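You operate a simulated robot arm through the tools that you are given. There is no shell and no other tool.

You are at the controls of a simulated robot arm. One attempt, no reset.

Task
Set the caliper on the 25 mm block, then measure the loose spacer and sort it.
Fine: caliper button with the jaw closed; block back; spacer standing in the blue tray's cell for its size; jaw open. Set down upright: steel block, what you pick out.
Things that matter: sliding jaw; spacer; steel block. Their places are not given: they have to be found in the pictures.

It is judged by the outcome, as a careful person would: the job done as asked, and still so three seconds after it is handed in. It fails if anything else is knocked over, pushed out of place, dropped, spilled or broken.

Robot
A 7-joint arm with a two-finger parallel gripper, fixed in place. Base frame: the origin is at the foot of the arm, x ahead of it, y to its left, z up; the work surface is at about z = 0. Units: mm, rad, N and s.
With the tool pointing down near the work surface it reaches from about 260 to 680 mm from the base axis. Its first joint turns from -2.897 to 2.897 rad. Payload 2.5 kg.
The tool frame sits at the grasp point between the pads (the TCP): z along the fingers, y along the line on which they close. The tips reach 30 mm beyond it. The gripper opens to 94 mm. The fingers are 28 mm wide and 10 mm thick; the gripper's body (50 by 96 mm) begins 55 mm behind the TCP.
Orientation is that of the tool frame in the base frame, as a unit quaternion [w, x, y, z]. With the fingers straight down and closing along the base's y, the tool's x points along the base's -x, its y along +y and its z along -z.

Tools
- The arm moves only by the tool move_arm. Its argument "rows" is one flat list of numbers, 6 for each row, row after row: the shift along the tool's x, y, z in mm, then the turn, a rotation vector about the tool's x, y, z in rad. In form: [dx, dy, dz, rx, ry, rz, dx, dy, dz, rx, ry, rz, ...]. A call has 1 to 20 rows; each row shifts and turns the commanded pose from where the row before left it, along the tool's axes as they then stand. "jaw" is the finger opening in mm, from 0 to 94, set as the call begins (left out, the last holds). Rows are played at 5 a second. More than 50 mm and 0.15 rad between two rows, or a gripper value outside its range, and nothing of the call is played. A pose out of reach is approached as far as the arm can. The call stops where the force on the tool passes 40 N (or 10 N more than at its start, if that is more) or the arm is blocked; 0.2 s more then pass. Each finger travels about 72 mm/s and halts on what it meets, pressing with about 24 N; the grip force reading is that of the motor and also rises with nothing between the fingers. The clock runs only during rows and for 0.2 s after the last one: add rows that do not move to give the fingers time. The reply holds the time, the measured pose of the TCP, the force on the tool along the base axes, the opening and the grip force, in the units named above and with some noise, with the torque about the TCP (base axes, N m) and any sound that the robot's microphone picked up.
- Cameras (640 x 400 px; columns grow to the right, rows downward): "scene" is fixed at [50.2, 650.2, 572.7]; the picture's right is [-0.71, -0.71, 0.00], its down [-0.41, 0.40, -0.82] and it looks along [0.58, -0.58, -0.57] (base axes); focal length 324 px, centre (320, 200). "wrist" rides on the gripper at [76, 14, -102] in the tool frame; the picture's right is [-0.18, 0.98, 0.00], its down [-0.75, -0.14, -0.64] and it looks along [-0.63, -0.12, 0.77] (tool axes); focal length 243 px, centre (320, 200).
- get_image(camera): a new picture of that camera. No time passes.
- measure_at(camera, pixels): for up to 12 pixels [column, row] of the newest picture of that camera ("zoom" is the newest enlarged one), the place [x, y, z] in the base frame of the surface seen there, good to about 2 mm. No time passes.
- zoom(camera, box): a new picture of the part [left, top, right, bottom] of that camera's present view, enlarged. No time passes.
- job_done(): hands the job in; it is judged then, once.

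Leave the gripper open and the arm clear of the work at the hand-in unless told otherwise.

The tools are called after "Request:" as name(argument=value, ...) on one line, values as JSON. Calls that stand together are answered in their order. move_arm: Moves the arm, as the interface text tells. Its arguments: {"type":"object","properties":{"rows":{"type":"array","items":{"type":"number"}},"jaw":{"type":"number"}},"required":["rows"]} The other tools are called the same way: get_image (camera) takes a picture; measure_at (camera, pixels) gives the place of the surface under pixels of a picture; zoom (camera, box) takes an enlarged picture of a part of a camera's view; job_done () hands the job in.

At the start:

```text
time: 0.0
ee_pos: [370.0, 83.4, 311.8]
tcp_rot: [0.0, 0.0, 1.0, 0.0]
force: [0.2, -0.7, -0.4]
ft_torque: [-0.01, -0.01, 0.03]
width: 94.0
grasp_force: 0.0
```

scene: 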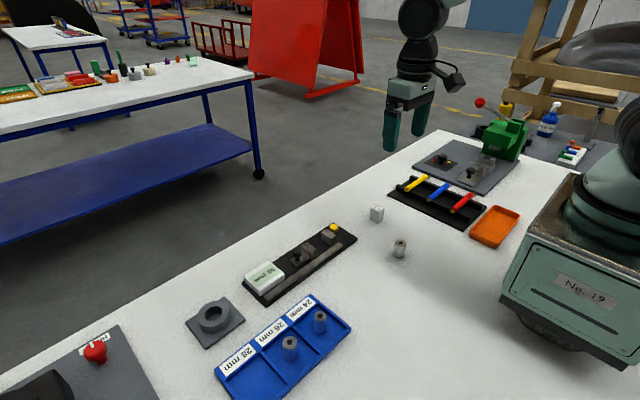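
wrist: 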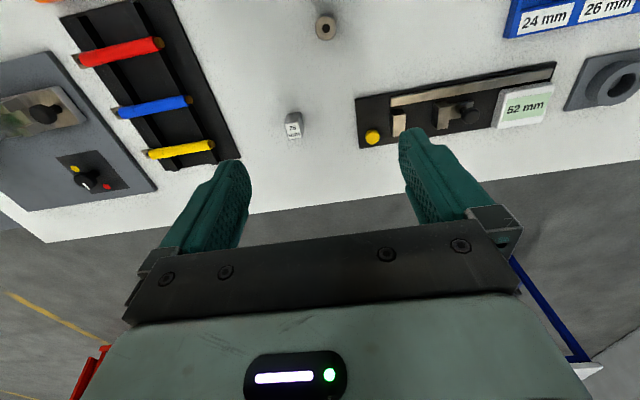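

The pictures show a caliper (black base, yellow button, display reading 52 mm), a small steel block near it, a loose spacer, and a blue tray with three cells. I'll zoom in on each to see the details.

Request:
zoom(camera="scene", box=[230, 190, 430, 315])

Request:
zoom(camera="wrist", box=[340, 40, 580, 190])

```text
3.20 times, centred on (330, 252) of scene
```

zoom: 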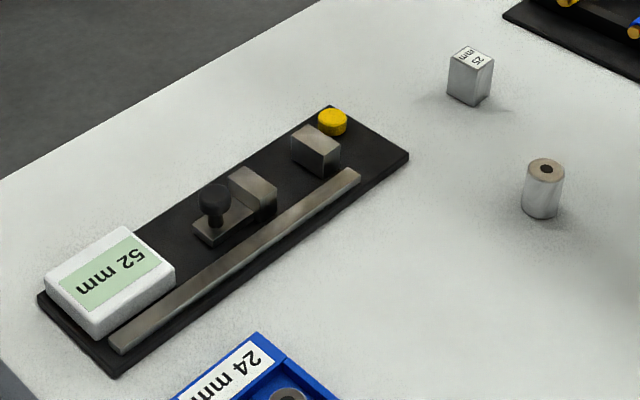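

```text
2.67 times, centred on (460, 115) of wrist
```

zoom: 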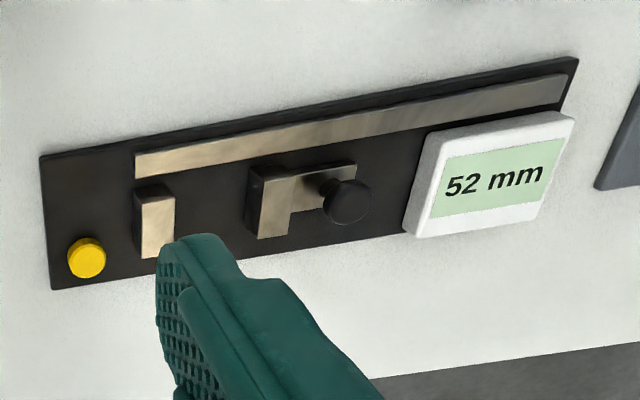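

The caliper has a fixed jaw near the yellow button, and a sliding jaw with a black knob on a rail. I'll measure positions of the features in this wrist zoom, then look at the scene.

Request:
measure_at(camera="zoom", pixels=[[88, 252], [145, 210], [160, 215], [152, 255], [255, 195], [270, 200], [262, 235], [347, 200], [350, 165], [136, 165], [568, 80], [48, 285]])

Request:
zoom(camera="scene", box=[240, 215, 360, 305])

```text
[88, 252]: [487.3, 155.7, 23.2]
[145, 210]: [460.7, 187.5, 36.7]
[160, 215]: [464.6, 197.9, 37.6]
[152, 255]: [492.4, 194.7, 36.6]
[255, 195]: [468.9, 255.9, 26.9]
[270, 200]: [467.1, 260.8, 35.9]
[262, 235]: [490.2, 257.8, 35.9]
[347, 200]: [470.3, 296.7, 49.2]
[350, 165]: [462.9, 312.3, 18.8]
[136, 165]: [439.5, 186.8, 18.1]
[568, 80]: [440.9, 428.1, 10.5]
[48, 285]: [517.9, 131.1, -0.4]
```

```text
4.44 times, centred on (300, 260) of scene
```

zoom: 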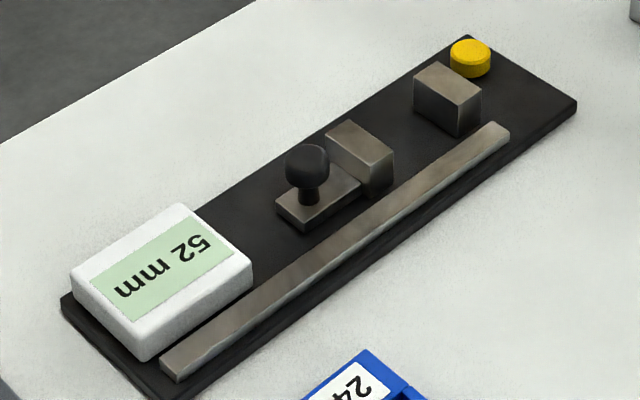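

Request:
measure_at(camera="zoom", pixels=[[470, 50], [435, 70], [470, 97], [435, 105], [345, 130], [380, 155], [332, 150], [310, 160], [290, 205], [335, 190], [395, 150], [500, 130]])

Request:
zoom(camera="scene", box=[350, 190, 430, 270])

```text
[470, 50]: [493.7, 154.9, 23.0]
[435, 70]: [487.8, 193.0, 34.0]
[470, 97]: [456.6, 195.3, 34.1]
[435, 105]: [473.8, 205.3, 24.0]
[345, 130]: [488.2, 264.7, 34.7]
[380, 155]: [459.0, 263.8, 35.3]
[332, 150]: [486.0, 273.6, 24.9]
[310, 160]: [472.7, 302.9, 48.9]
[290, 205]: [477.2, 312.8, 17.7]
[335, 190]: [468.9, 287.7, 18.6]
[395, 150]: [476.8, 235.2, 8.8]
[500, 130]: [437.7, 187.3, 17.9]
```

```text
5.00 times, centred on (390, 230) of scene
```

zoom: 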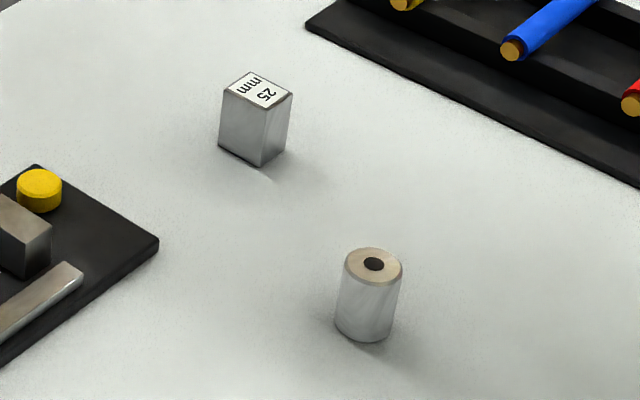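

Now the block (label "25 mm") and the spacer; I'll measure their corners and edges.

Request:
measure_at(camera="zoom", pixels=[[226, 89], [249, 74], [289, 95], [264, 107], [258, 90], [222, 143], [262, 161], [350, 264], [373, 251], [398, 268], [373, 281], [365, 337]])

Request:
zoom(camera="wrist", box=[250, 0, 390, 160])

```text
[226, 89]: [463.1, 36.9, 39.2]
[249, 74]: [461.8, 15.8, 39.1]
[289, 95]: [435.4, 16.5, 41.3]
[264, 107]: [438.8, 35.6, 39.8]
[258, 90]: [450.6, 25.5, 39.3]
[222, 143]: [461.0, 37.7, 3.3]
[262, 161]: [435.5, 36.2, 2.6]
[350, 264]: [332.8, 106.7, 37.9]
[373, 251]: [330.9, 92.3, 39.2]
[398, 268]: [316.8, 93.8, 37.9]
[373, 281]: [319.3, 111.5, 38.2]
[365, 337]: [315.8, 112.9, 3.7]
```

```text
2.50 times, centred on (320, 80) of wrist
```

zoom: 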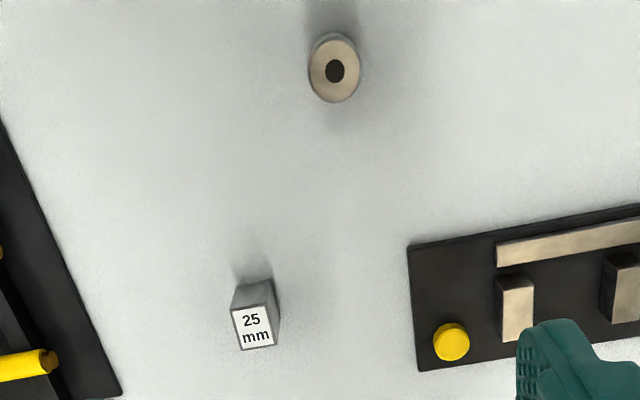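

The block seems about 25 mm along x by 20 mm along y, and 40 mm tall, so I need a closer check of that. Next I'll look at the tray.

Request:
zoom(camera="scene", box=[200, 280, 370, 400])

```text
3.33 times, centred on (285, 340) of scene
```

zoom: 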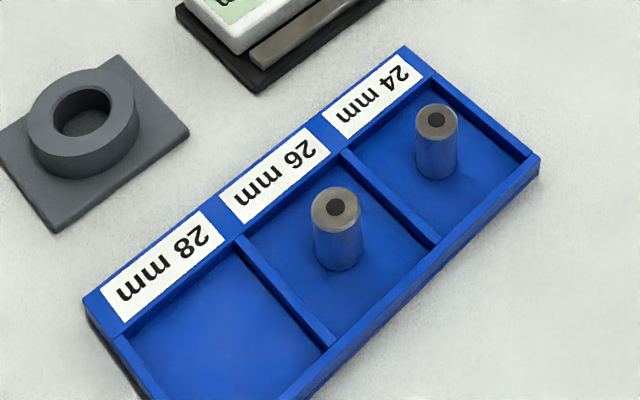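

Request:
measure_at(camera="zoom", pixels=[[405, 52], [536, 160], [90, 305], [345, 155], [432, 245], [437, 120], [336, 207], [240, 240], [330, 345], [400, 220], [225, 320], [370, 240]])

Request:
get_image(camera="scene")

```text
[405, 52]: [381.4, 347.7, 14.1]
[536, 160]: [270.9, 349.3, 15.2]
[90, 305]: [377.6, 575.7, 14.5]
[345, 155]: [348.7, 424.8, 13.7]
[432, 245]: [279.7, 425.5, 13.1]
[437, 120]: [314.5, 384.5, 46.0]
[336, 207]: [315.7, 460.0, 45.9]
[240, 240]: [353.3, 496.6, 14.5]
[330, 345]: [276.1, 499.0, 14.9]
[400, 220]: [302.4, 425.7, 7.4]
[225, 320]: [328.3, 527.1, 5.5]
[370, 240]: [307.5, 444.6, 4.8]
```

```text
taken
```

scene: 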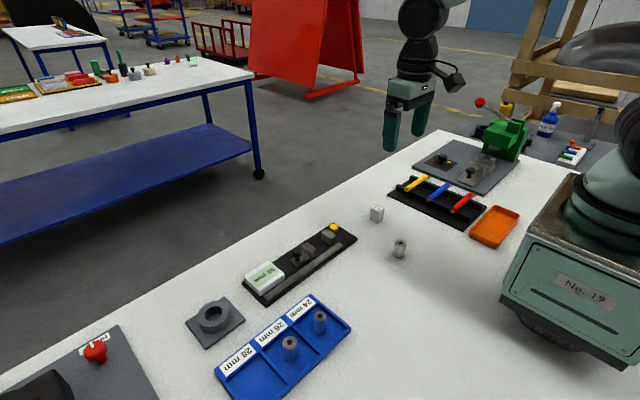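

The tray has three cells along y: 24 mm (y≈352–422), 26 mm (428–496) and 28 mm (502–572). I'll lower the arm over free table so the wrist camera gets a closer look at the block's shape and yaw.

Request:
move_arm(rows=[3.4, -7.7, 32.4, 0, 0, 0, 3.4, -7.7, 32.4, 0, 0, 0, 3.4, -7.7, 32.4, 0, 0, 0, 3.4, -7.7, 32.4, 0, 0, 0, 3.4, -7.6, 32.2, 0, 0, 0, 0, 0, 0, 0, 0, 0], jaw=94)

Request:
get_image(camera="wrist")

```text
time: 1.4
ee_pos: [352.9, 45.6, 149.3]
tcp_rot: [0.0, 0.0, 1.0, 0.0]
force: [-0.5, -0.8, -0.2]
ft_torque: [0.0, -0.02, 0.02]
width: 94.1
grasp_force: 0.0
```

```text
taken
```

wrist: 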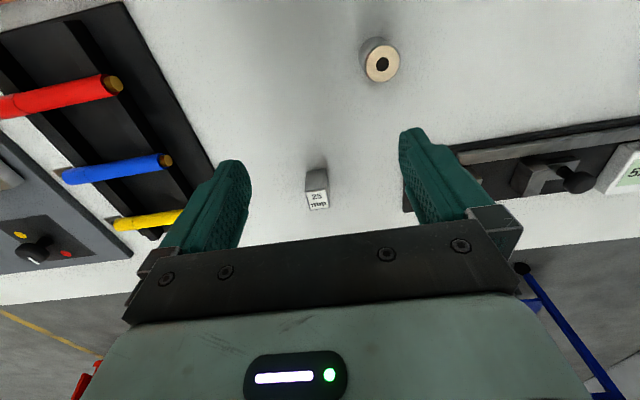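

The block is at about (316,190) and the spacer at about (382,62). I'll zoom in on both.

Request:
zoom(camera="wrist", box=[286, 160, 350, 220])

```text
6.67 times, centred on (318, 190) of wrist
```

zoom: 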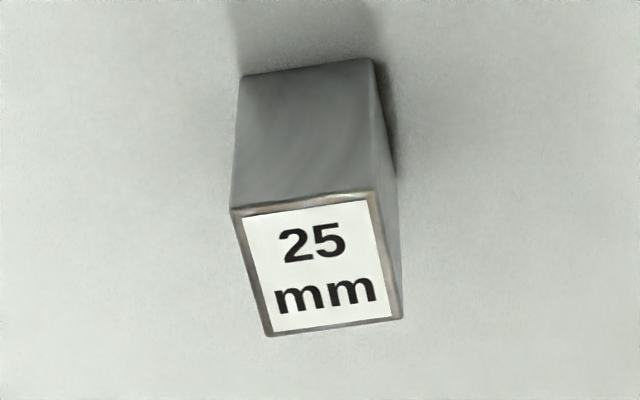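

Request:
measure_at(camera="zoom", pixels=[[234, 210], [376, 194], [400, 317], [270, 334], [316, 262], [246, 90], [372, 65], [236, 190], [305, 202], [252, 275], [388, 255], [335, 325]])

```text
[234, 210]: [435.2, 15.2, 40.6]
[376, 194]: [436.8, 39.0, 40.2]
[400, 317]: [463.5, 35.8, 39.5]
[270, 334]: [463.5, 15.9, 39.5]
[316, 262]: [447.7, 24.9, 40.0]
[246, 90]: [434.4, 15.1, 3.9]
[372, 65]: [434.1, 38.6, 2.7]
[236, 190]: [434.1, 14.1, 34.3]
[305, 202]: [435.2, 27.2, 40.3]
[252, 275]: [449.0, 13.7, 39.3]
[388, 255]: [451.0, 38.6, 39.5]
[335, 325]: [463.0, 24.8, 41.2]
```

The block's top spans roughly x 435–463 and y 13–37, with almost no yaw, and it is not quite square. I'll read its exact widths later by gripping it. Next I'll move the wrist camera to look at the caliper up close, keeping the fingertips at z≈120, well above everything.

Request:
move_arm(rows=[0, 41, 0, 0, 0, 0, 0, 41, 0, 0, 0, 0, 0, 41, 0, 0, 0, 0, 0, 41, 0, 0, 0, 0, 0, 41, 0, 0, 0, 0, 0, 0, 0, 0, 0, 0])

Request:
get_image(camera="wrist")

Request:
zoom(camera="wrist", box=[230, 140, 400, 246])

```text
time: 2.8
ee_pos: [349.8, 254.2, 148.8]
tcp_rot: [0.0, 0.0, 1.0, 0.0]
force: [0.4, -0.5, -0.5]
ft_torque: [0.01, 0.02, -0.03]
width: 94.0
grasp_force: 0.0
```

```text
taken
```

wrist: 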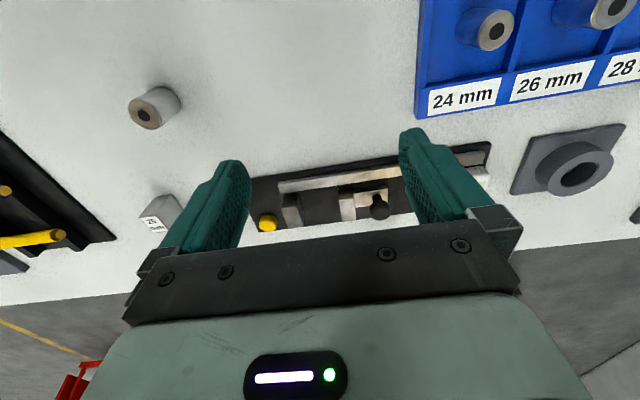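

```text
3.76 times, centred on (315, 193) of wrist
```

zoom: 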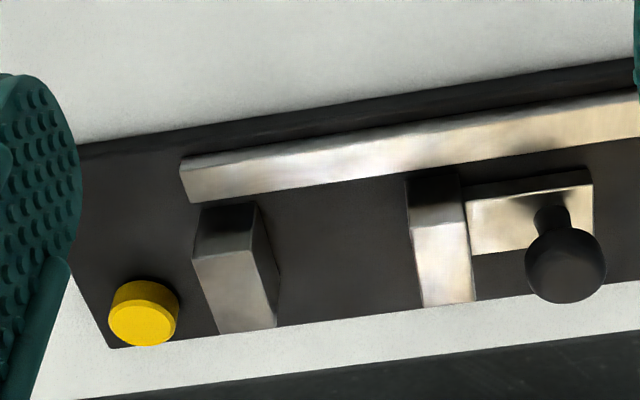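

The measured pose is a few mm off the command. I'll play two still rows to see whether it settles, and measure the caliper's features in this zoom.

Request:
move_arm(rows=[0, 0, 0, 0, 0, 0, 0, 0, 0, 0, 0, 0])

Request:
zoom(camera="wrist", box=[230, 140, 400, 246])

Request:
measure_at(camera="zoom", pixels=[[143, 325], [195, 252], [250, 250], [220, 328], [275, 322], [416, 228], [462, 224], [428, 300], [470, 298], [195, 197], [185, 163], [565, 270]])

```text
time: 3.4
ee_pos: [350.4, 253.1, 149.3]
tcp_rot: [0.0, 0.0, 1.0, 0.0]
force: [-0.6, -0.6, 0.2]
ft_torque: [0.0, -0.03, 0.0]
width: 94.1
grasp_force: 0.0
```

```text
3.76 times, centred on (315, 193) of wrist
```

zoom: 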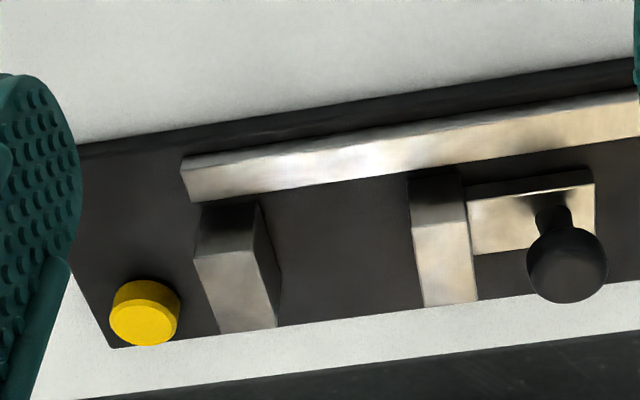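

```text
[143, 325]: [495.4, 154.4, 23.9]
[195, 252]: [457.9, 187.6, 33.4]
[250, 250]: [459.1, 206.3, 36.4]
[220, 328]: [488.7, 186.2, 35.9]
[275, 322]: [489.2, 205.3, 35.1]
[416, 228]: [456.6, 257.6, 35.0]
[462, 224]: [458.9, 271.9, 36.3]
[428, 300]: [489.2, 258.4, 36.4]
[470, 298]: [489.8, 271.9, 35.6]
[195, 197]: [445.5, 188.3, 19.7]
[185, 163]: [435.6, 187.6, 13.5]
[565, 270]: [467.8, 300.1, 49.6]
```

The caliper features in base coordinates:

| Feature | x | y | z |
|---|---|---|---|
| Rail | ≈436–446 | – | top ≈18 |
| Fixed jaw | 457–489 | 186–205.5 | top ≈36 |
| Sliding jaw | – | 257.5–272 | – |
| Knob | ≈470 | ≈300 | top ≈49 |
| Button | ≈491 | ≈154.5 | top ≈23.5 |

Next I'll measure the display box edges, the gap beyond the knob, and the rack edge near the block.

Request:
zoom(camera="scene", box=[240, 215, 360, 305])

Request:
measure_at(camera="zoom", pixels=[[180, 206], [248, 268], [75, 285], [250, 280], [280, 200], [302, 226], [360, 183], [285, 165], [328, 165], [306, 148], [306, 183], [305, 196]])

Request:
measure_at(camera="scene", pixels=[[390, 193], [430, 211], [465, 228], [403, 187], [446, 207]])

```text
4.44 times, centred on (300, 260) of scene
```

zoom: 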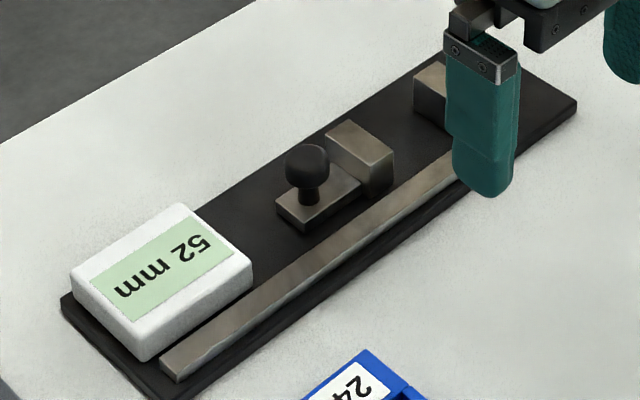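

```text
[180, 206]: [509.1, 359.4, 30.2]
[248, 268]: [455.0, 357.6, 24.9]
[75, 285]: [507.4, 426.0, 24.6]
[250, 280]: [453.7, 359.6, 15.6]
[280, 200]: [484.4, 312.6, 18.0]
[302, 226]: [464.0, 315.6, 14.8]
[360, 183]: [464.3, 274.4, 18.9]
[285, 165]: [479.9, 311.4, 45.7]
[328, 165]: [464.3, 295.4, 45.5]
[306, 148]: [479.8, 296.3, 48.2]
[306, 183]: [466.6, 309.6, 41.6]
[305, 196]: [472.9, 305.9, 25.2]
```

```text
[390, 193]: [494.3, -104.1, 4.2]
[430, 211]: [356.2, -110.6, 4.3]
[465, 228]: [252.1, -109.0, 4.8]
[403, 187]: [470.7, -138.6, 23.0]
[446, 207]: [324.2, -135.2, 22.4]
```

The display starts at y≈358, so there's room beyond the knob. The rack is at y<-104, far from the block. I'll go above the block at about (449, 24.5), keeping the height, with the jaw part closed to 60.

Request:
move_arm(rows=[-16.5, -38.1, 0, 0, 0, 0, -16.5, -38.1, 0, 0, 0, 0, -16.5, -38.1, 0, 0, 0, 0, -16.5, -38.1, 0, 0, 0, 0, -16.5, -38.1, 0, 0, 0, 0, -16.5, -38.1, 0, 0, 0, 0, 0, 0, 0, 0, 0, 0, 0, 0, 0, 0, 0, 0], jaw=60)

Request:
get_image(camera="wrist")

```text
time: 5.2
ee_pos: [451.3, 22.0, 149.2]
tcp_rot: [0.001, 0.0, 1.0, 0.0]
force: [0.2, 0.1, 0.3]
ft_torque: [-0.01, 0.01, 0.0]
width: 59.8
grasp_force: 0.1
```

```text
taken
```

wrist: 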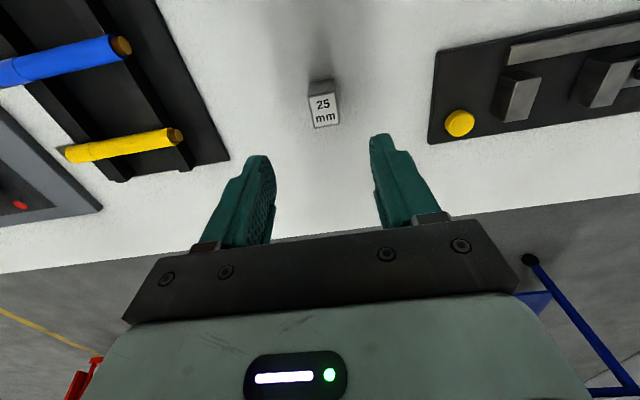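

I'm above the block, which is at about (323,108). I'll zoom for a better estimate of its shape from this viewpoint.

Request:
zoom(camera="wrist", box=[291, 78, 355, 138])

Request:
measure_at(camera="wrist", pixels=[[310, 96], [335, 94], [340, 124], [317, 127], [323, 108]])

```text
6.67 times, centred on (323, 108) of wrist
```

zoom: 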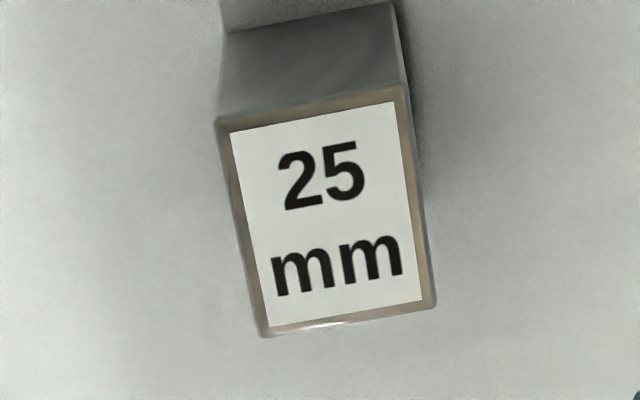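

```text
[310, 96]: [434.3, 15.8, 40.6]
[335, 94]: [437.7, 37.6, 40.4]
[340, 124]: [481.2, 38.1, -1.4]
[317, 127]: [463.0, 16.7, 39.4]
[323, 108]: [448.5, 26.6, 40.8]
```

The top face comes out at about 28 mm in x by 24 mm in y, centred on (450, 25.4). I'll centre on it, descend to TCP z≈34 and close along y to read the true width.

Request:
move_arm(rows=[1, 3.4, 0, 0, 0, 0, 0, 0, 30, 0, 0, 0, 0, 0, 30, 0, 0, 0, 0, 0, 30, 0, 0, 0, 0, 0, 15, 0, 0, 0, 0, 0, 10, 0, 0, 0, 0, 0, 0, 0, 0, 0])

Request:
get_image(camera="wrist")

Request:
zoom(camera="scene", box=[330, 150, 430, 250])

```text
time: 6.8
ee_pos: [452.6, 26.5, 37.1]
tcp_rot: [0.0, 0.0, 1.0, 0.0]
force: [0.2, -0.4, -0.1]
ft_torque: [-0.02, -0.01, 0.01]
width: 60.2
grasp_force: 0.1
```

```text
taken
```

wrist: 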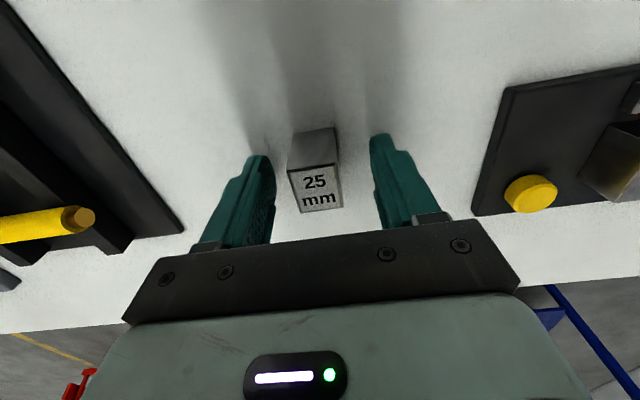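

```text
4.00 times, centred on (380, 200) of scene
```

zoom: 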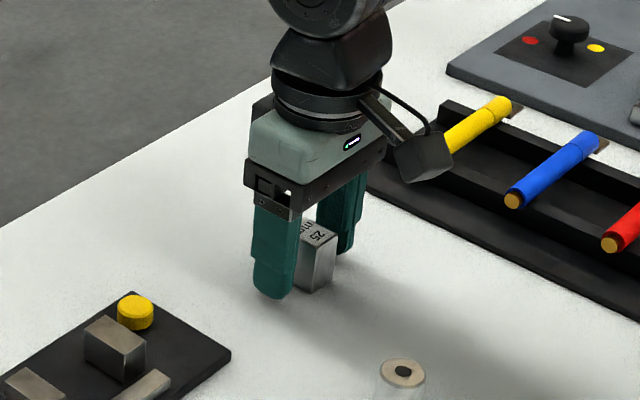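

The block sits centred between the fingers in both views. I'll close the jaw and wait to read its width along y.

Request:
move_arm(rows=[0, 0, 0, 0, 0, 0, 0, 0, 0, 0, 0, 0, 0, 0, 0, 0, 0, 0, 0, 0, 0, 0, 0, 0], jaw=15)

```text
time: 7.8
ee_pos: [451.2, 26.1, 35.8]
tcp_rot: [0.0, 0.001, 1.0, 0.0]
force: [0.1, -0.3, -0.2]
ft_torque: [0.01, 0.01, 0.03]
width: 29.2
grasp_force: 24.1
```

The reading is 29.2 along y, larger than the ~24 I estimated from the picture. I'll look before deciding.

Request:
get_image(camera="wrist")

Request:
zoom(camera="wrist", box=[240, 110, 400, 250])

Request:
zoom(camera="scene", box=[345, 180, 415, 235])

```text
taken
```

wrist: 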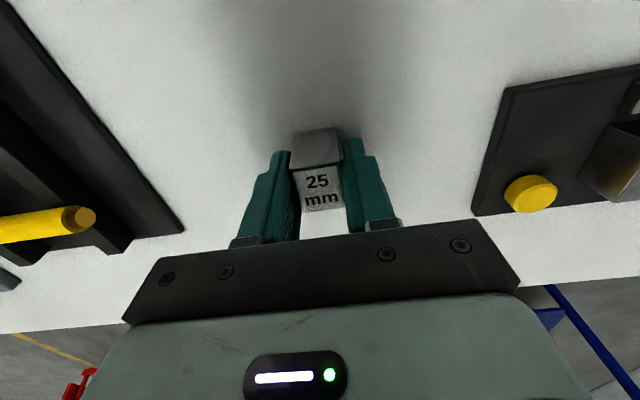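

```text
2.86 times, centred on (320, 180) of wrist
```

zoom: 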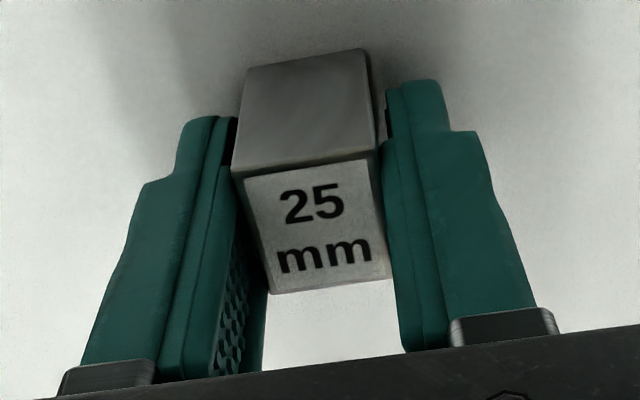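

```text
7.27 times, centred on (380, 208) of scene
```

zoom: 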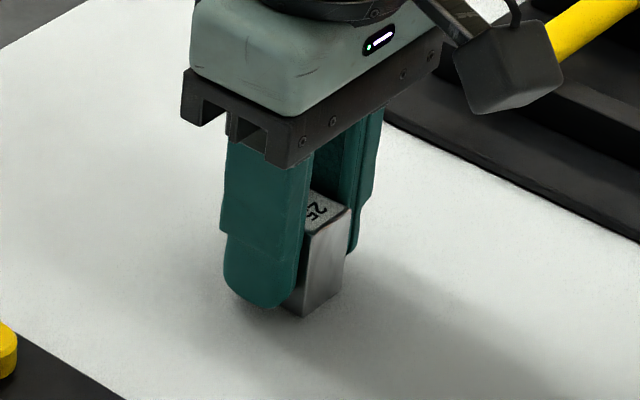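

The fingers hold the block flush, so the reading may carry an offset from the pads. To compare, I'll open, rise, turn the gripper 90° and read the width along x as well.

Request:
move_arm(rows=[0, 0, 0, 0, 0, 0, 0, 0, 0, 0, 0, 0, 0, 0, 0, 0, 0, 0, 0, 0, -35, 0, 0, 0, 0, 0, -35, 0, 0, 0, 0, 0, 0, 0, 0, 0], jaw=60)

Request:
move_arm(rows=[0, 0, 0, 0, 0, -0.1428, 0, 0, 0, 0, 0, -0.1428, 0, 0, 0, 0, 0, -0.1428, 0, 0, 0, 0, 0, -0.1428, 0, 0, 0, 0, 0, -0.1428, 0, 0, 0, 0, 0, -0.1428, 0, 0, 0, 0, 0, -0.1428, 0, 0, 0, 0, 0, -0.1428, 0, 0, 0, 0, 0, -0.1428, 0, 0, 0, 0, 0, -0.1428, 0, 0, 0, 0, 0, -0.1428, 0, 0, 0, 0, 0, 0, 0, 0, 0, 0, 0, 0])

Request:
get_image(camera="wrist")

```text
time: 9.2
ee_pos: [450.3, 26.1, 106.5]
tcp_rot: [0.001, 0.0, 1.0, 0.0]
force: [0.0, -0.8, 0.3]
ft_torque: [-0.04, 0.02, -0.02]
width: 60.0
grasp_force: 0.0
```

```text
time: 12.0
ee_pos: [450.4, 25.3, 105.2]
tcp_rot: [-0.001, 0.708, -0.706, 0.0]
force: [-0.1, 0.1, 0.3]
ft_torque: [0.01, 0.0, -0.03]
width: 60.1
grasp_force: 0.2
```

```text
taken
```

wrist: 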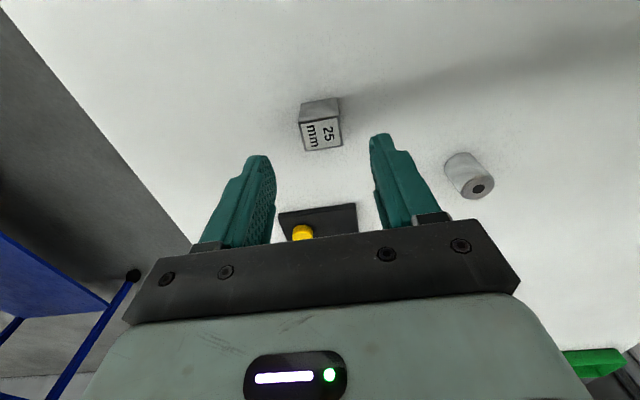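

The turn worked: tool x now points to base −y and tool y to base −x. The block at (320,125) is centred between the fingers. I'll descend 70 mm and close along x.

Request:
move_arm(rows=[0, 0, 30, 0, 0, 0, 0, 0, 30, 0, 0, 0, 0, 0, 9, 0, 0, 0, 0, 0, 0, 0, 0, 0])

Request:
move_arm(rows=[0, 0, 0, 0, 0, 0, 0, 0, 0, 0, 0, 0, 0, 0, 0, 0, 0, 0, 0, 0, 0, 0, 0, 0], jaw=15)

Request:
zoom(camera="wrist", box=[240, 110, 400, 250])

```text
time: 13.0
ee_pos: [450.5, 26.9, 35.8]
tcp_rot: [0.001, 0.707, -0.707, 0.001]
force: [0.2, 0.3, 0.3]
ft_torque: [0.01, 0.0, -0.02]
width: 59.9
grasp_force: 0.1
```

```text
time: 14.0
ee_pos: [451.2, 26.3, 36.9]
tcp_rot: [0.0, -0.707, 0.707, 0.0]
force: [-0.3, 0.3, 0.0]
ft_torque: [-0.02, 0.02, -0.04]
width: 34.0
grasp_force: 23.5
```

```text
2.86 times, centred on (320, 180) of wrist
```

zoom: 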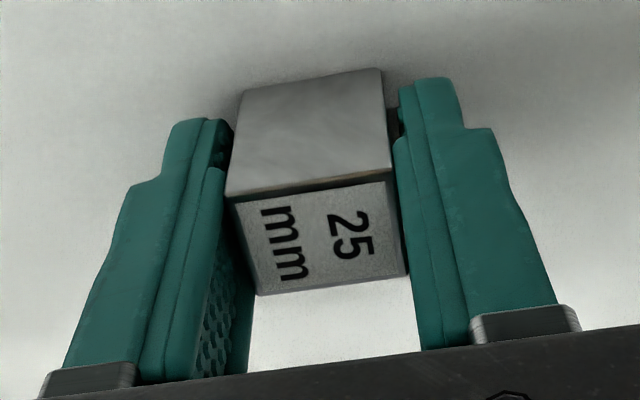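

Readings are 29.2 along y and 34.0 along x. The 5 mm difference and the pictures fit a 25 (y) × 30 (x) block with about 4 mm of pad offset. So the 25 mm dimension is already along y, the caliper's axis, and this grip along x is the right one. I'll regrip 7 mm higher so the fingertips clear the rail (z≈18) when I place it.

Request:
move_arm(rows=[0, 0, 0, 0, 0, 0, 0, 0, 0, 0, 0, 0, 0, 0, -7, 0, 0, 0, 0, 0, 0, 0, 0, 0], jaw=50)

Request:
move_arm(rows=[0, 0, 0, 0, 0, 0, 0, 0, 0, 0, 0, 0, 0, 0, 0, 0, 0, 0, 0, 0, 0, 0, 0, 0], jaw=15)

Request:
zoom(camera="wrist", box=[240, 110, 400, 250])

```text
time: 15.0
ee_pos: [452.9, 25.4, 42.2]
tcp_rot: [0.0, 0.707, -0.707, -0.001]
force: [-0.2, 0.6, 0.7]
ft_torque: [-0.01, -0.02, -0.03]
width: 50.0
grasp_force: 0.1
```

```text
time: 16.0
ee_pos: [451.5, 25.8, 40.8]
tcp_rot: [0.0, -0.707, 0.707, 0.0]
force: [-1.4, -0.7, 4.0]
ft_torque: [-0.02, 0.01, -0.02]
width: 33.8
grasp_force: 23.7
```

```text
2.86 times, centred on (320, 180) of wrist
```

zoom: 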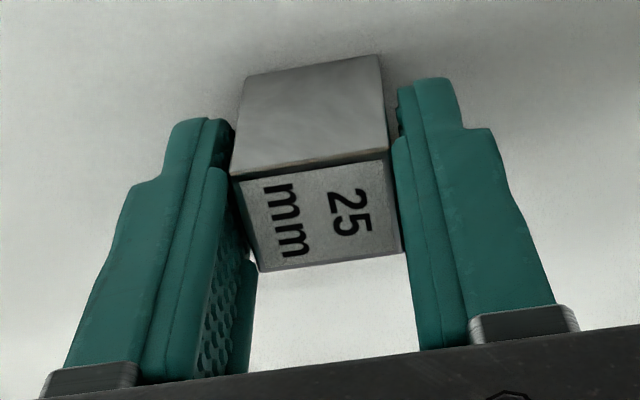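

It's gripped at 33.8. I'll lift a little to check that the block comes along.

Request:
move_arm(rows=[0, 0, -10, 0, 0, 0, 0, 0, -20, 0, 0, 0, 0, 0, -20, 0, 0, 0, 0, 0, -20, 0, 0, 0, 0, 0, 0, 0, 0, 0])

Request:
zoom(camera="scene", box=[330, 150, 430, 250])

Request:
zoom(camera="wrist", box=[240, 110, 400, 250])

```text
time: 17.2
ee_pos: [451.1, 25.7, 111.7]
tcp_rot: [0.0, 0.707, -0.707, 0.0]
force: [0.1, -0.2, 0.0]
ft_torque: [-0.01, -0.02, 0.03]
width: 14.8
grasp_force: 0.1
```

```text
4.00 times, centred on (380, 200) of scene
```

zoom: 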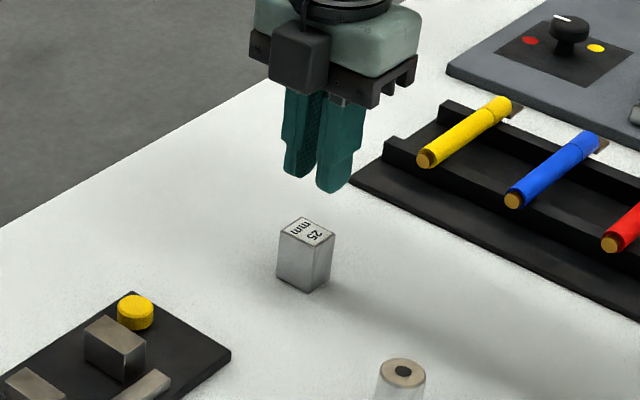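

```text
2.86 times, centred on (320, 180) of wrist
```

zoom: 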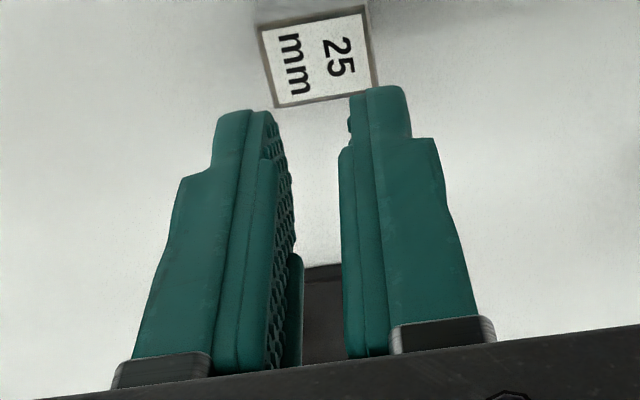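

The block slipped out of that high grip. It's still standing upright in its place, and the fingers went on to their 15 mm target. Near the tips the pads hold poorly, so I'll grip lower, with the pads fully on the block. First I'll open and check the block's position.

Request:
move_arm(rows=[0, 0, 0, 0, 0, 0, 0, 0, 0, 0, 0, 0, 0, 0, 0, 0, 0, 0], jaw=60)

Request:
zoom(camera="wrist", box=[240, 70, 400, 210])

Request:
measure_at(camera="zoom", pixels=[[262, 137], [362, 117], [378, 200], [275, 218], [320, 165]])

```text
time: 18.0
ee_pos: [450.8, 26.2, 112.2]
tcp_rot: [0.001, 0.707, -0.707, 0.0]
force: [0.1, -0.5, -0.3]
ft_torque: [0.04, 0.01, -0.03]
width: 59.9
grasp_force: 0.1
```

```text
2.86 times, centred on (320, 140) of wrist
```

zoom: 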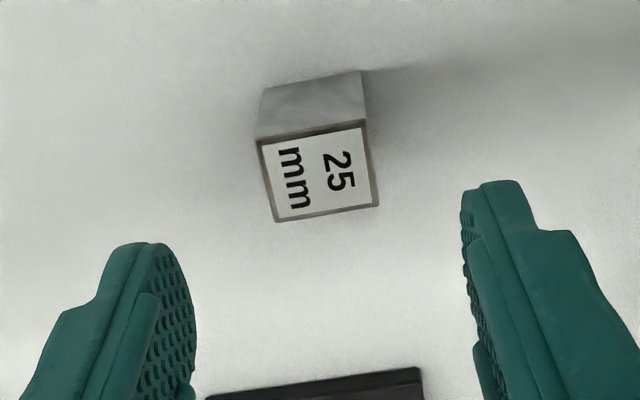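

```text
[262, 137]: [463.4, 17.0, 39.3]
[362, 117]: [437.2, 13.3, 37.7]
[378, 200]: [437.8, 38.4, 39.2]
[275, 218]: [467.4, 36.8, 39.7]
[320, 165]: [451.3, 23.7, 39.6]
```

The block is unmoved, centred at about (451, 26). I'll descend so the TCP is at z≈34 and grip with the full pads.

Request:
move_arm(rows=[0, 0, 30, 0, 0, 0, 0, 0, 30, 0, 0, 0, 0, 0, 12, 0, 0, 0, 0, 0, 6, 0, 0, 0, 0, 0, 0, 0, 0, 0])

Request:
move_arm(rows=[0, 0, 0, 0, 0, 0, 0, 0, 0, 0, 0, 0, 0, 0, 0, 0, 0, 0, 0, 0, 0, 0, 0, 0], jaw=5)

Request:
move_arm(rows=[0, 0, -2, 0, 0, 0, 0, 0, -4, 0, 0, 0, 0, 0, -4, 0, 0, 0, 0, 0, 0, 0, 0, 0])

Request:
zoom(camera="wrist", box=[240, 110, 400, 250])

```text
time: 19.2
ee_pos: [449.9, 25.8, 34.3]
tcp_rot: [0.0, -0.707, 0.708, 0.0]
force: [-0.2, -0.2, 0.4]
ft_torque: [0.02, 0.05, -0.04]
width: 60.0
grasp_force: 0.1
```

```text
time: 20.2
ee_pos: [451.0, 25.5, 35.3]
tcp_rot: [0.0, -0.707, 0.708, -0.001]
force: [0.7, 0.7, -0.5]
ft_torque: [0.01, -0.01, -0.02]
width: 34.3
grasp_force: 23.9
```

```text
time: 21.2
ee_pos: [449.1, 27.6, 45.2]
tcp_rot: [0.0, -0.707, 0.707, 0.0]
force: [-0.1, 0.4, -2.2]
ft_torque: [0.0, 0.03, -0.02]
width: 34.1
grasp_force: 23.6
```

```text
2.86 times, centred on (320, 180) of wrist
```

zoom: 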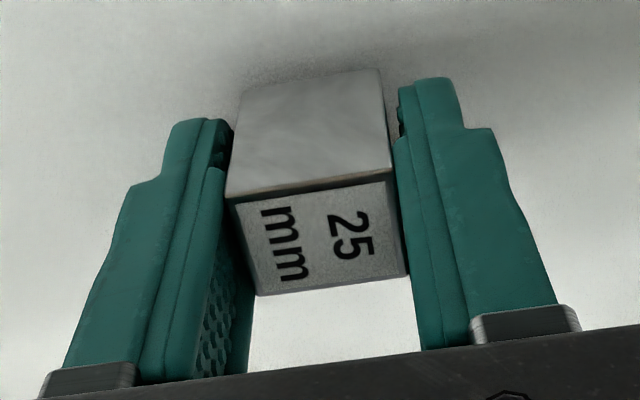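

Now it holds: width 34.1, and the force shows the 2.2 N weight. I'll lift to about z=105 and travel at a gentle speed to above the caliper gap, around (477, 224).

Request:
move_arm(rows=[0, 0, -15, 0, 0, 0, 0, 0, -20, 0, 0, 0, 0, 0, -20, 0, 0, 0, 0, 0, 0, 0, 0, 0])

Request:
move_arm(rows=[-10, -2, 0, 0, 0, 0, -20, -3, 0, 0, 0, 0, -22, -3, 0, 0, 0, 0, -22, -3, 0, 0, 0, 0, -22, -3, 0, 0, 0, 0, -22, -3, 0, 0, 0, 0, -22, -3, 0, 0, 0, 0, -22, -3, 0, 0, 0, 0, -20, -2, 0, 0, 0, 0, -15, -1, 0, 0, 0, 0, 0, 0, 0, 0, 0, 0, 0, 0, 0, 0, 0, 0])

Request:
get_image(camera="wrist")

Request:
zoom(camera="scene", box=[230, 170, 390, 310])

```text
time: 22.2
ee_pos: [451.6, 27.3, 100.1]
tcp_rot: [0.0, 0.707, -0.707, 0.001]
force: [0.1, 0.6, -3.6]
ft_torque: [0.0, 0.02, 0.01]
width: 34.2
grasp_force: 23.9
```

```text
time: 24.8
ee_pos: [477.3, 222.2, 98.8]
tcp_rot: [0.0, 0.707, -0.707, 0.001]
force: [0.0, -0.2, -2.5]
ft_torque: [-0.02, -0.01, -0.03]
width: 34.1
grasp_force: 24.2
```

```text
taken
```

wrist: 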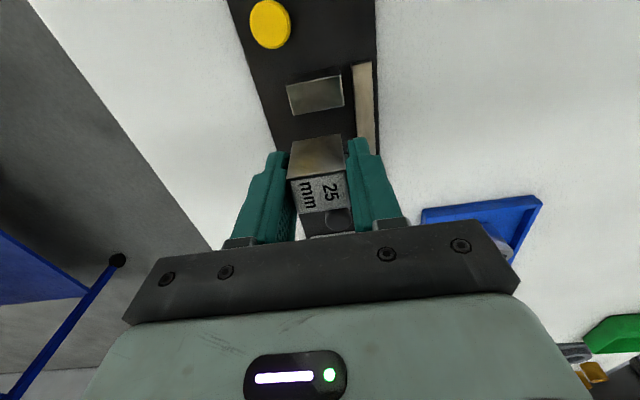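

```text
2.86 times, centred on (310, 240) of scene
```

zoom: 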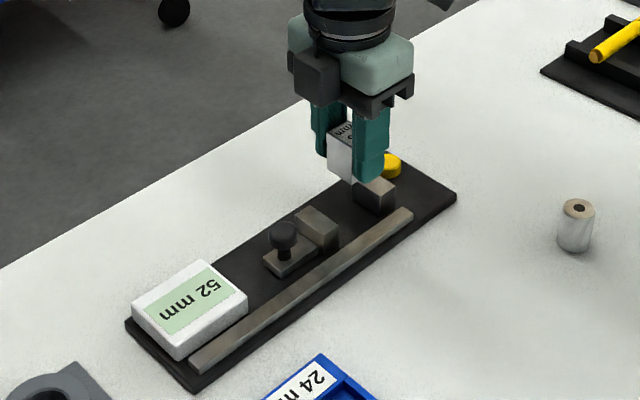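

I'm above the gap with the block held level. I'll zoom in on the fixed jaw from here to refine where its face and the rail edge are.

Request:
zoom(camera="wrist", box=[240, 40, 400, 160])

Request:
measure_at(camera="zoom", pixels=[[185, 182], [378, 140], [205, 305], [400, 268], [415, 190], [420, 95], [505, 95], [440, 300], [290, 220], [300, 330]])

```text
3.33 times, centred on (320, 100) of wrist
```

zoom: 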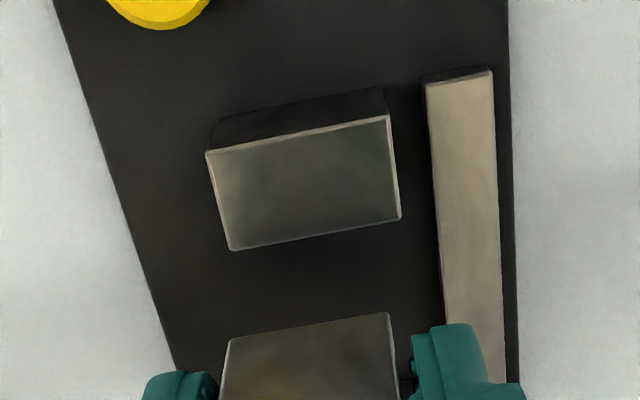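

```text
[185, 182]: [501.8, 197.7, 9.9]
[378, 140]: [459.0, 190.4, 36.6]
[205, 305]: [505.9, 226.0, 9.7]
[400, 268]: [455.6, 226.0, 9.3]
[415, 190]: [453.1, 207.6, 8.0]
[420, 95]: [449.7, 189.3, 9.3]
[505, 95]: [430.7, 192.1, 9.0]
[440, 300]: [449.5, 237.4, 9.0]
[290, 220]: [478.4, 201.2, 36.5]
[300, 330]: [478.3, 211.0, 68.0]
```

From this view the fixed jaw spans x≈458–492 and its inner face is at y≈204. The rail's front edge is at x≈449.5, and the rail-side fingertip's outer edge is at x≈447.5. So I need to shift about 6.5 mm in +x to stay off the rail, then come down to just above the plate.

Request:
move_arm(rows=[0, -6.5, 0, 0, 0, 0, 0, 0, 15, 0, 0, 0, 0, 0, 15, 0, 0, 0, 0, 0, 12, 0, 0, 0, 0, 0, 6, 0, 0, 0, 0, 0, 0, 0, 0, 0])

Request:
get_image(camera="wrist")

Request:
zoom(camera="wrist", box=[240, 90, 400, 210])

Request:
zoom(camera="scene", box=[270, 190, 380, 290])

```text
time: 26.2
ee_pos: [484.0, 222.2, 52.3]
tcp_rot: [0.0, 0.707, -0.707, 0.0]
force: [-0.9, -0.3, -2.2]
ft_torque: [0.04, 0.02, 0.0]
width: 34.4
grasp_force: 24.4
```

```text
taken
```

wrist: 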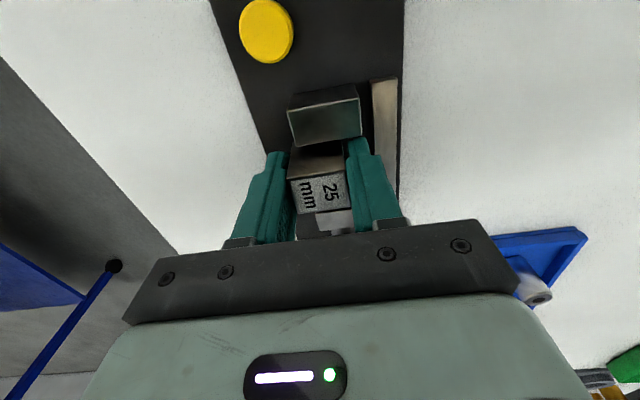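

```text
3.33 times, centred on (320, 150) of wrist
```

zoom: 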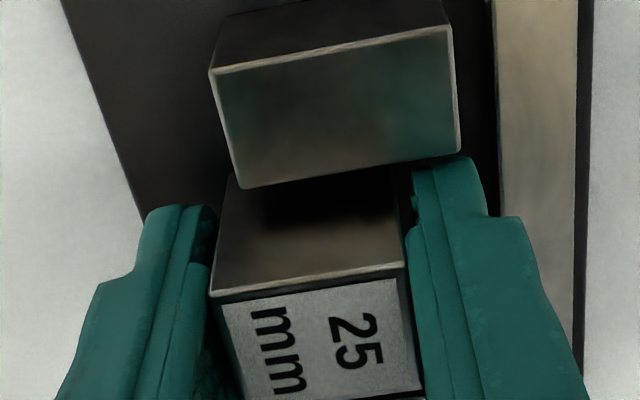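

```text
4.00 times, centred on (325, 240) of scene
```

zoom: 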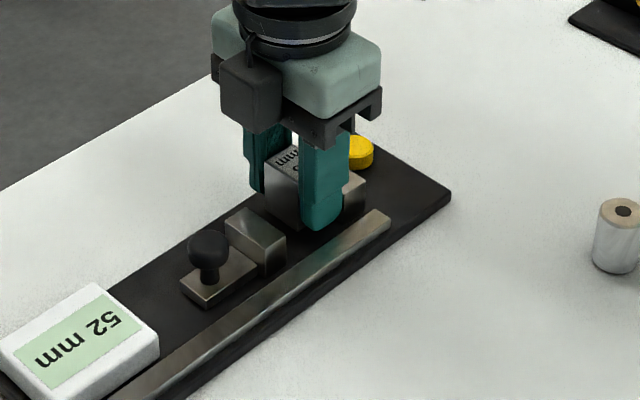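

The block and fingers are clear of the jaw and rail, with the rail-side fingertip only ~2 mm off. I'll shift 2 mm more in +x, then lower 6 mm.

Request:
move_arm(rows=[0, -2, 0, 0, 0, 0, 0, 0, 3, 0, 0, 0, 0, 0, 3, 0, 0, 0, 0, 0, 0, 0, 0, 0])

Request:
move_arm(rows=[0, 0, 0.7, 0, 0, 0, 0, 0, 0.7, 0, 0, 0, 0, 0, 0, 0, 0, 0])

Request:
move_arm(rows=[0, 0, 0.7, 0, 0, 0, 0, 0, 0, 0, 0, 0])

```text
time: 27.2
ee_pos: [484.1, 223.2, 45.6]
tcp_rot: [0.0, 0.707, -0.707, -0.001]
force: [-0.2, 0.6, -1.5]
ft_torque: [0.01, 0.04, -0.03]
width: 34.5
grasp_force: 23.6
```

```text
time: 28.0
ee_pos: [485.0, 222.6, 44.4]
tcp_rot: [-0.001, 0.708, -0.707, 0.0]
force: [-3.6, -4.1, 13.5]
ft_torque: [-0.13, 0.15, 0.01]
width: 34.1
grasp_force: 24.5
```

```text
time: 28.6
ee_pos: [485.0, 224.3, 45.5]
tcp_rot: [0.001, -0.707, 0.707, 0.0]
force: [-7.0, -3.6, 21.9]
ft_torque: [-0.01, 0.04, 0.0]
width: 34.4
grasp_force: 23.8
```

The block is on the plate: contact force rose to 14 and then 22 N. I'll back off 1.2 mm to relax it and then open gently.

Request:
move_arm(rows=[0, 0, -1.2, 0, 0, 0, 0, 0, 0, 0, 0, 0])

Request:
move_arm(rows=[0, 0, 0, 0, 0, 0, 0, 0, 0, 0, 0, 0, 0, 0, 0, 0, 0, 0], jaw=38)

Request:
zoom(camera="wrist", box=[240, 90, 400, 210])

Request:
zoom(camera="scene", box=[270, 190, 380, 290])

```text
time: 29.2
ee_pos: [485.1, 223.1, 44.2]
tcp_rot: [0.0, -0.707, 0.707, 0.0]
force: [2.6, 1.3, 5.8]
ft_torque: [0.12, -0.19, 0.02]
width: 34.3
grasp_force: 23.7
```

```text
time: 30.0
ee_pos: [484.7, 223.1, 44.4]
tcp_rot: [0.0, 0.707, -0.707, 0.0]
force: [0.2, -0.2, -0.6]
ft_torque: [-0.01, 0.03, -0.01]
width: 38.0
grasp_force: 0.1
```

```text
3.33 times, centred on (320, 150) of wrist
```

zoom: 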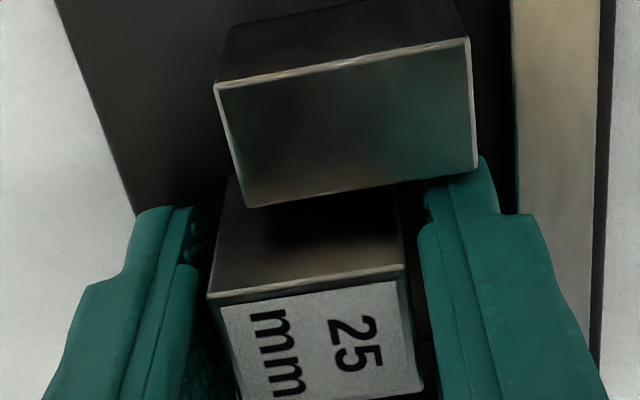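

```text
4.00 times, centred on (325, 240) of scene
```

zoom: 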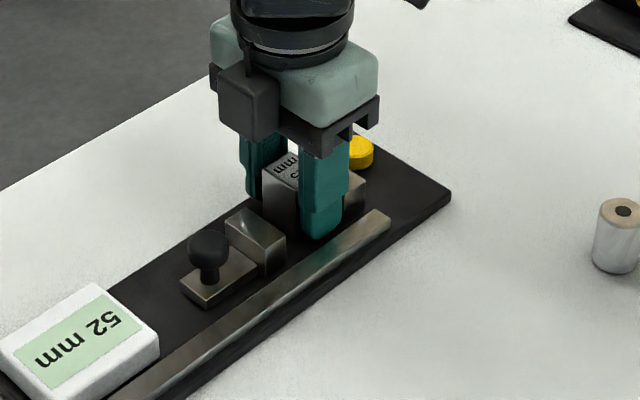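

It's released with zero residual force and the block stands on the plate. I'll raise straight up, slowly at first.

Request:
move_arm(rows=[0, 0, -4, 0, 0, 0, 0, 0, -8, 0, 0, 0, 0, 0, -15, 0, 0, 0, 0, 0, -20, 0, 0, 0, 0, 0, -20, 0, 0, 0, 0, 0, -10, 0, 0, 0, 0, 0, 0, 0, 0, 0])

Request:
zoom(camera="scene", box=[240, 190, 380, 300])

Request:
get_image(camera="wrist")

```text
time: 31.6
ee_pos: [484.2, 223.6, 120.9]
tcp_rot: [0.0, 0.707, -0.707, 0.0]
force: [0.4, -0.5, 0.9]
ft_torque: [-0.02, -0.05, 0.03]
width: 37.7
grasp_force: 0.1
```

```text
3.64 times, centred on (310, 245) of scene
```

zoom: 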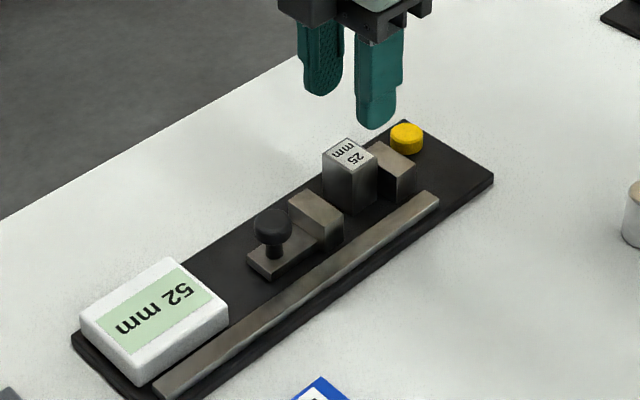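

```text
taken
```

wrist: 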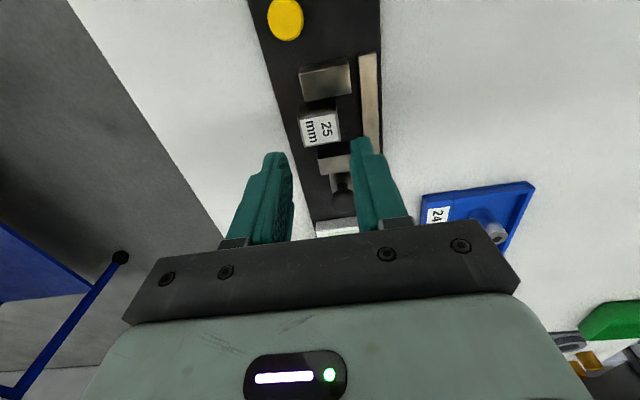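

The block stands between the jaws and the display still reads 52 mm. I'll turn the gripper back so it closes along y, open it to 40, and go above the knob at about (475, 301).

Request:
move_arm(rows=[0, 0, 0, 0, 0, 0.1428, 0, 0, 0, 0, 0, 0.1428, 0, 0, 0, 0, 0, 0.1428, 0, 0, 0, 0, 0, 0.1428, 0, 0, 0, 0, 0, 0.1428, 0, 0, 0, 0, 0, 0.1428, 0, 0, 0, 0, 0, 0.1428, 0, 0, 0, 0, 0, 0.1428, 0, 0, 0, 0, 0, 0.1428, 0, 0, 0, 0, 0, 0.1428, 0, 0, 0, 0, 0, 0.1428, 3, 25, 0, 0, 0, 0, 3, 25, 0, 0, 0, 0, 3, 27, 0, 0, 0, 0, 0, 0, 0, 0, 0, 0, 0, 0, 0, 0, 0, 0], jaw=34)

Request:
get_image(camera="wrist")

Request:
zoom(camera="wrist", box=[240, 40, 400, 160])

```text
time: 35.0
ee_pos: [477.7, 299.9, 121.0]
tcp_rot: [0.0, -0.001, 1.0, 0.0]
force: [-0.3, 0.0, 0.1]
ft_torque: [0.03, 0.04, -0.03]
width: 34.0
grasp_force: 0.0
```

```text
taken
```

wrist: 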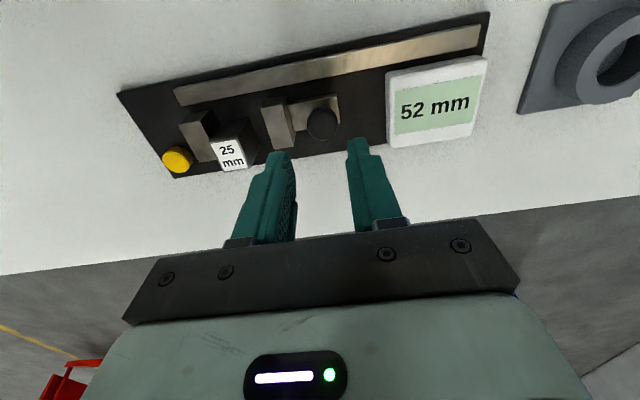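

```text
3.33 times, centred on (320, 100) of wrist
```

zoom: 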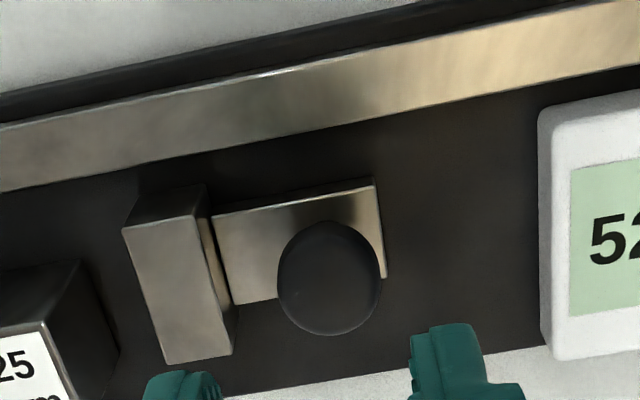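

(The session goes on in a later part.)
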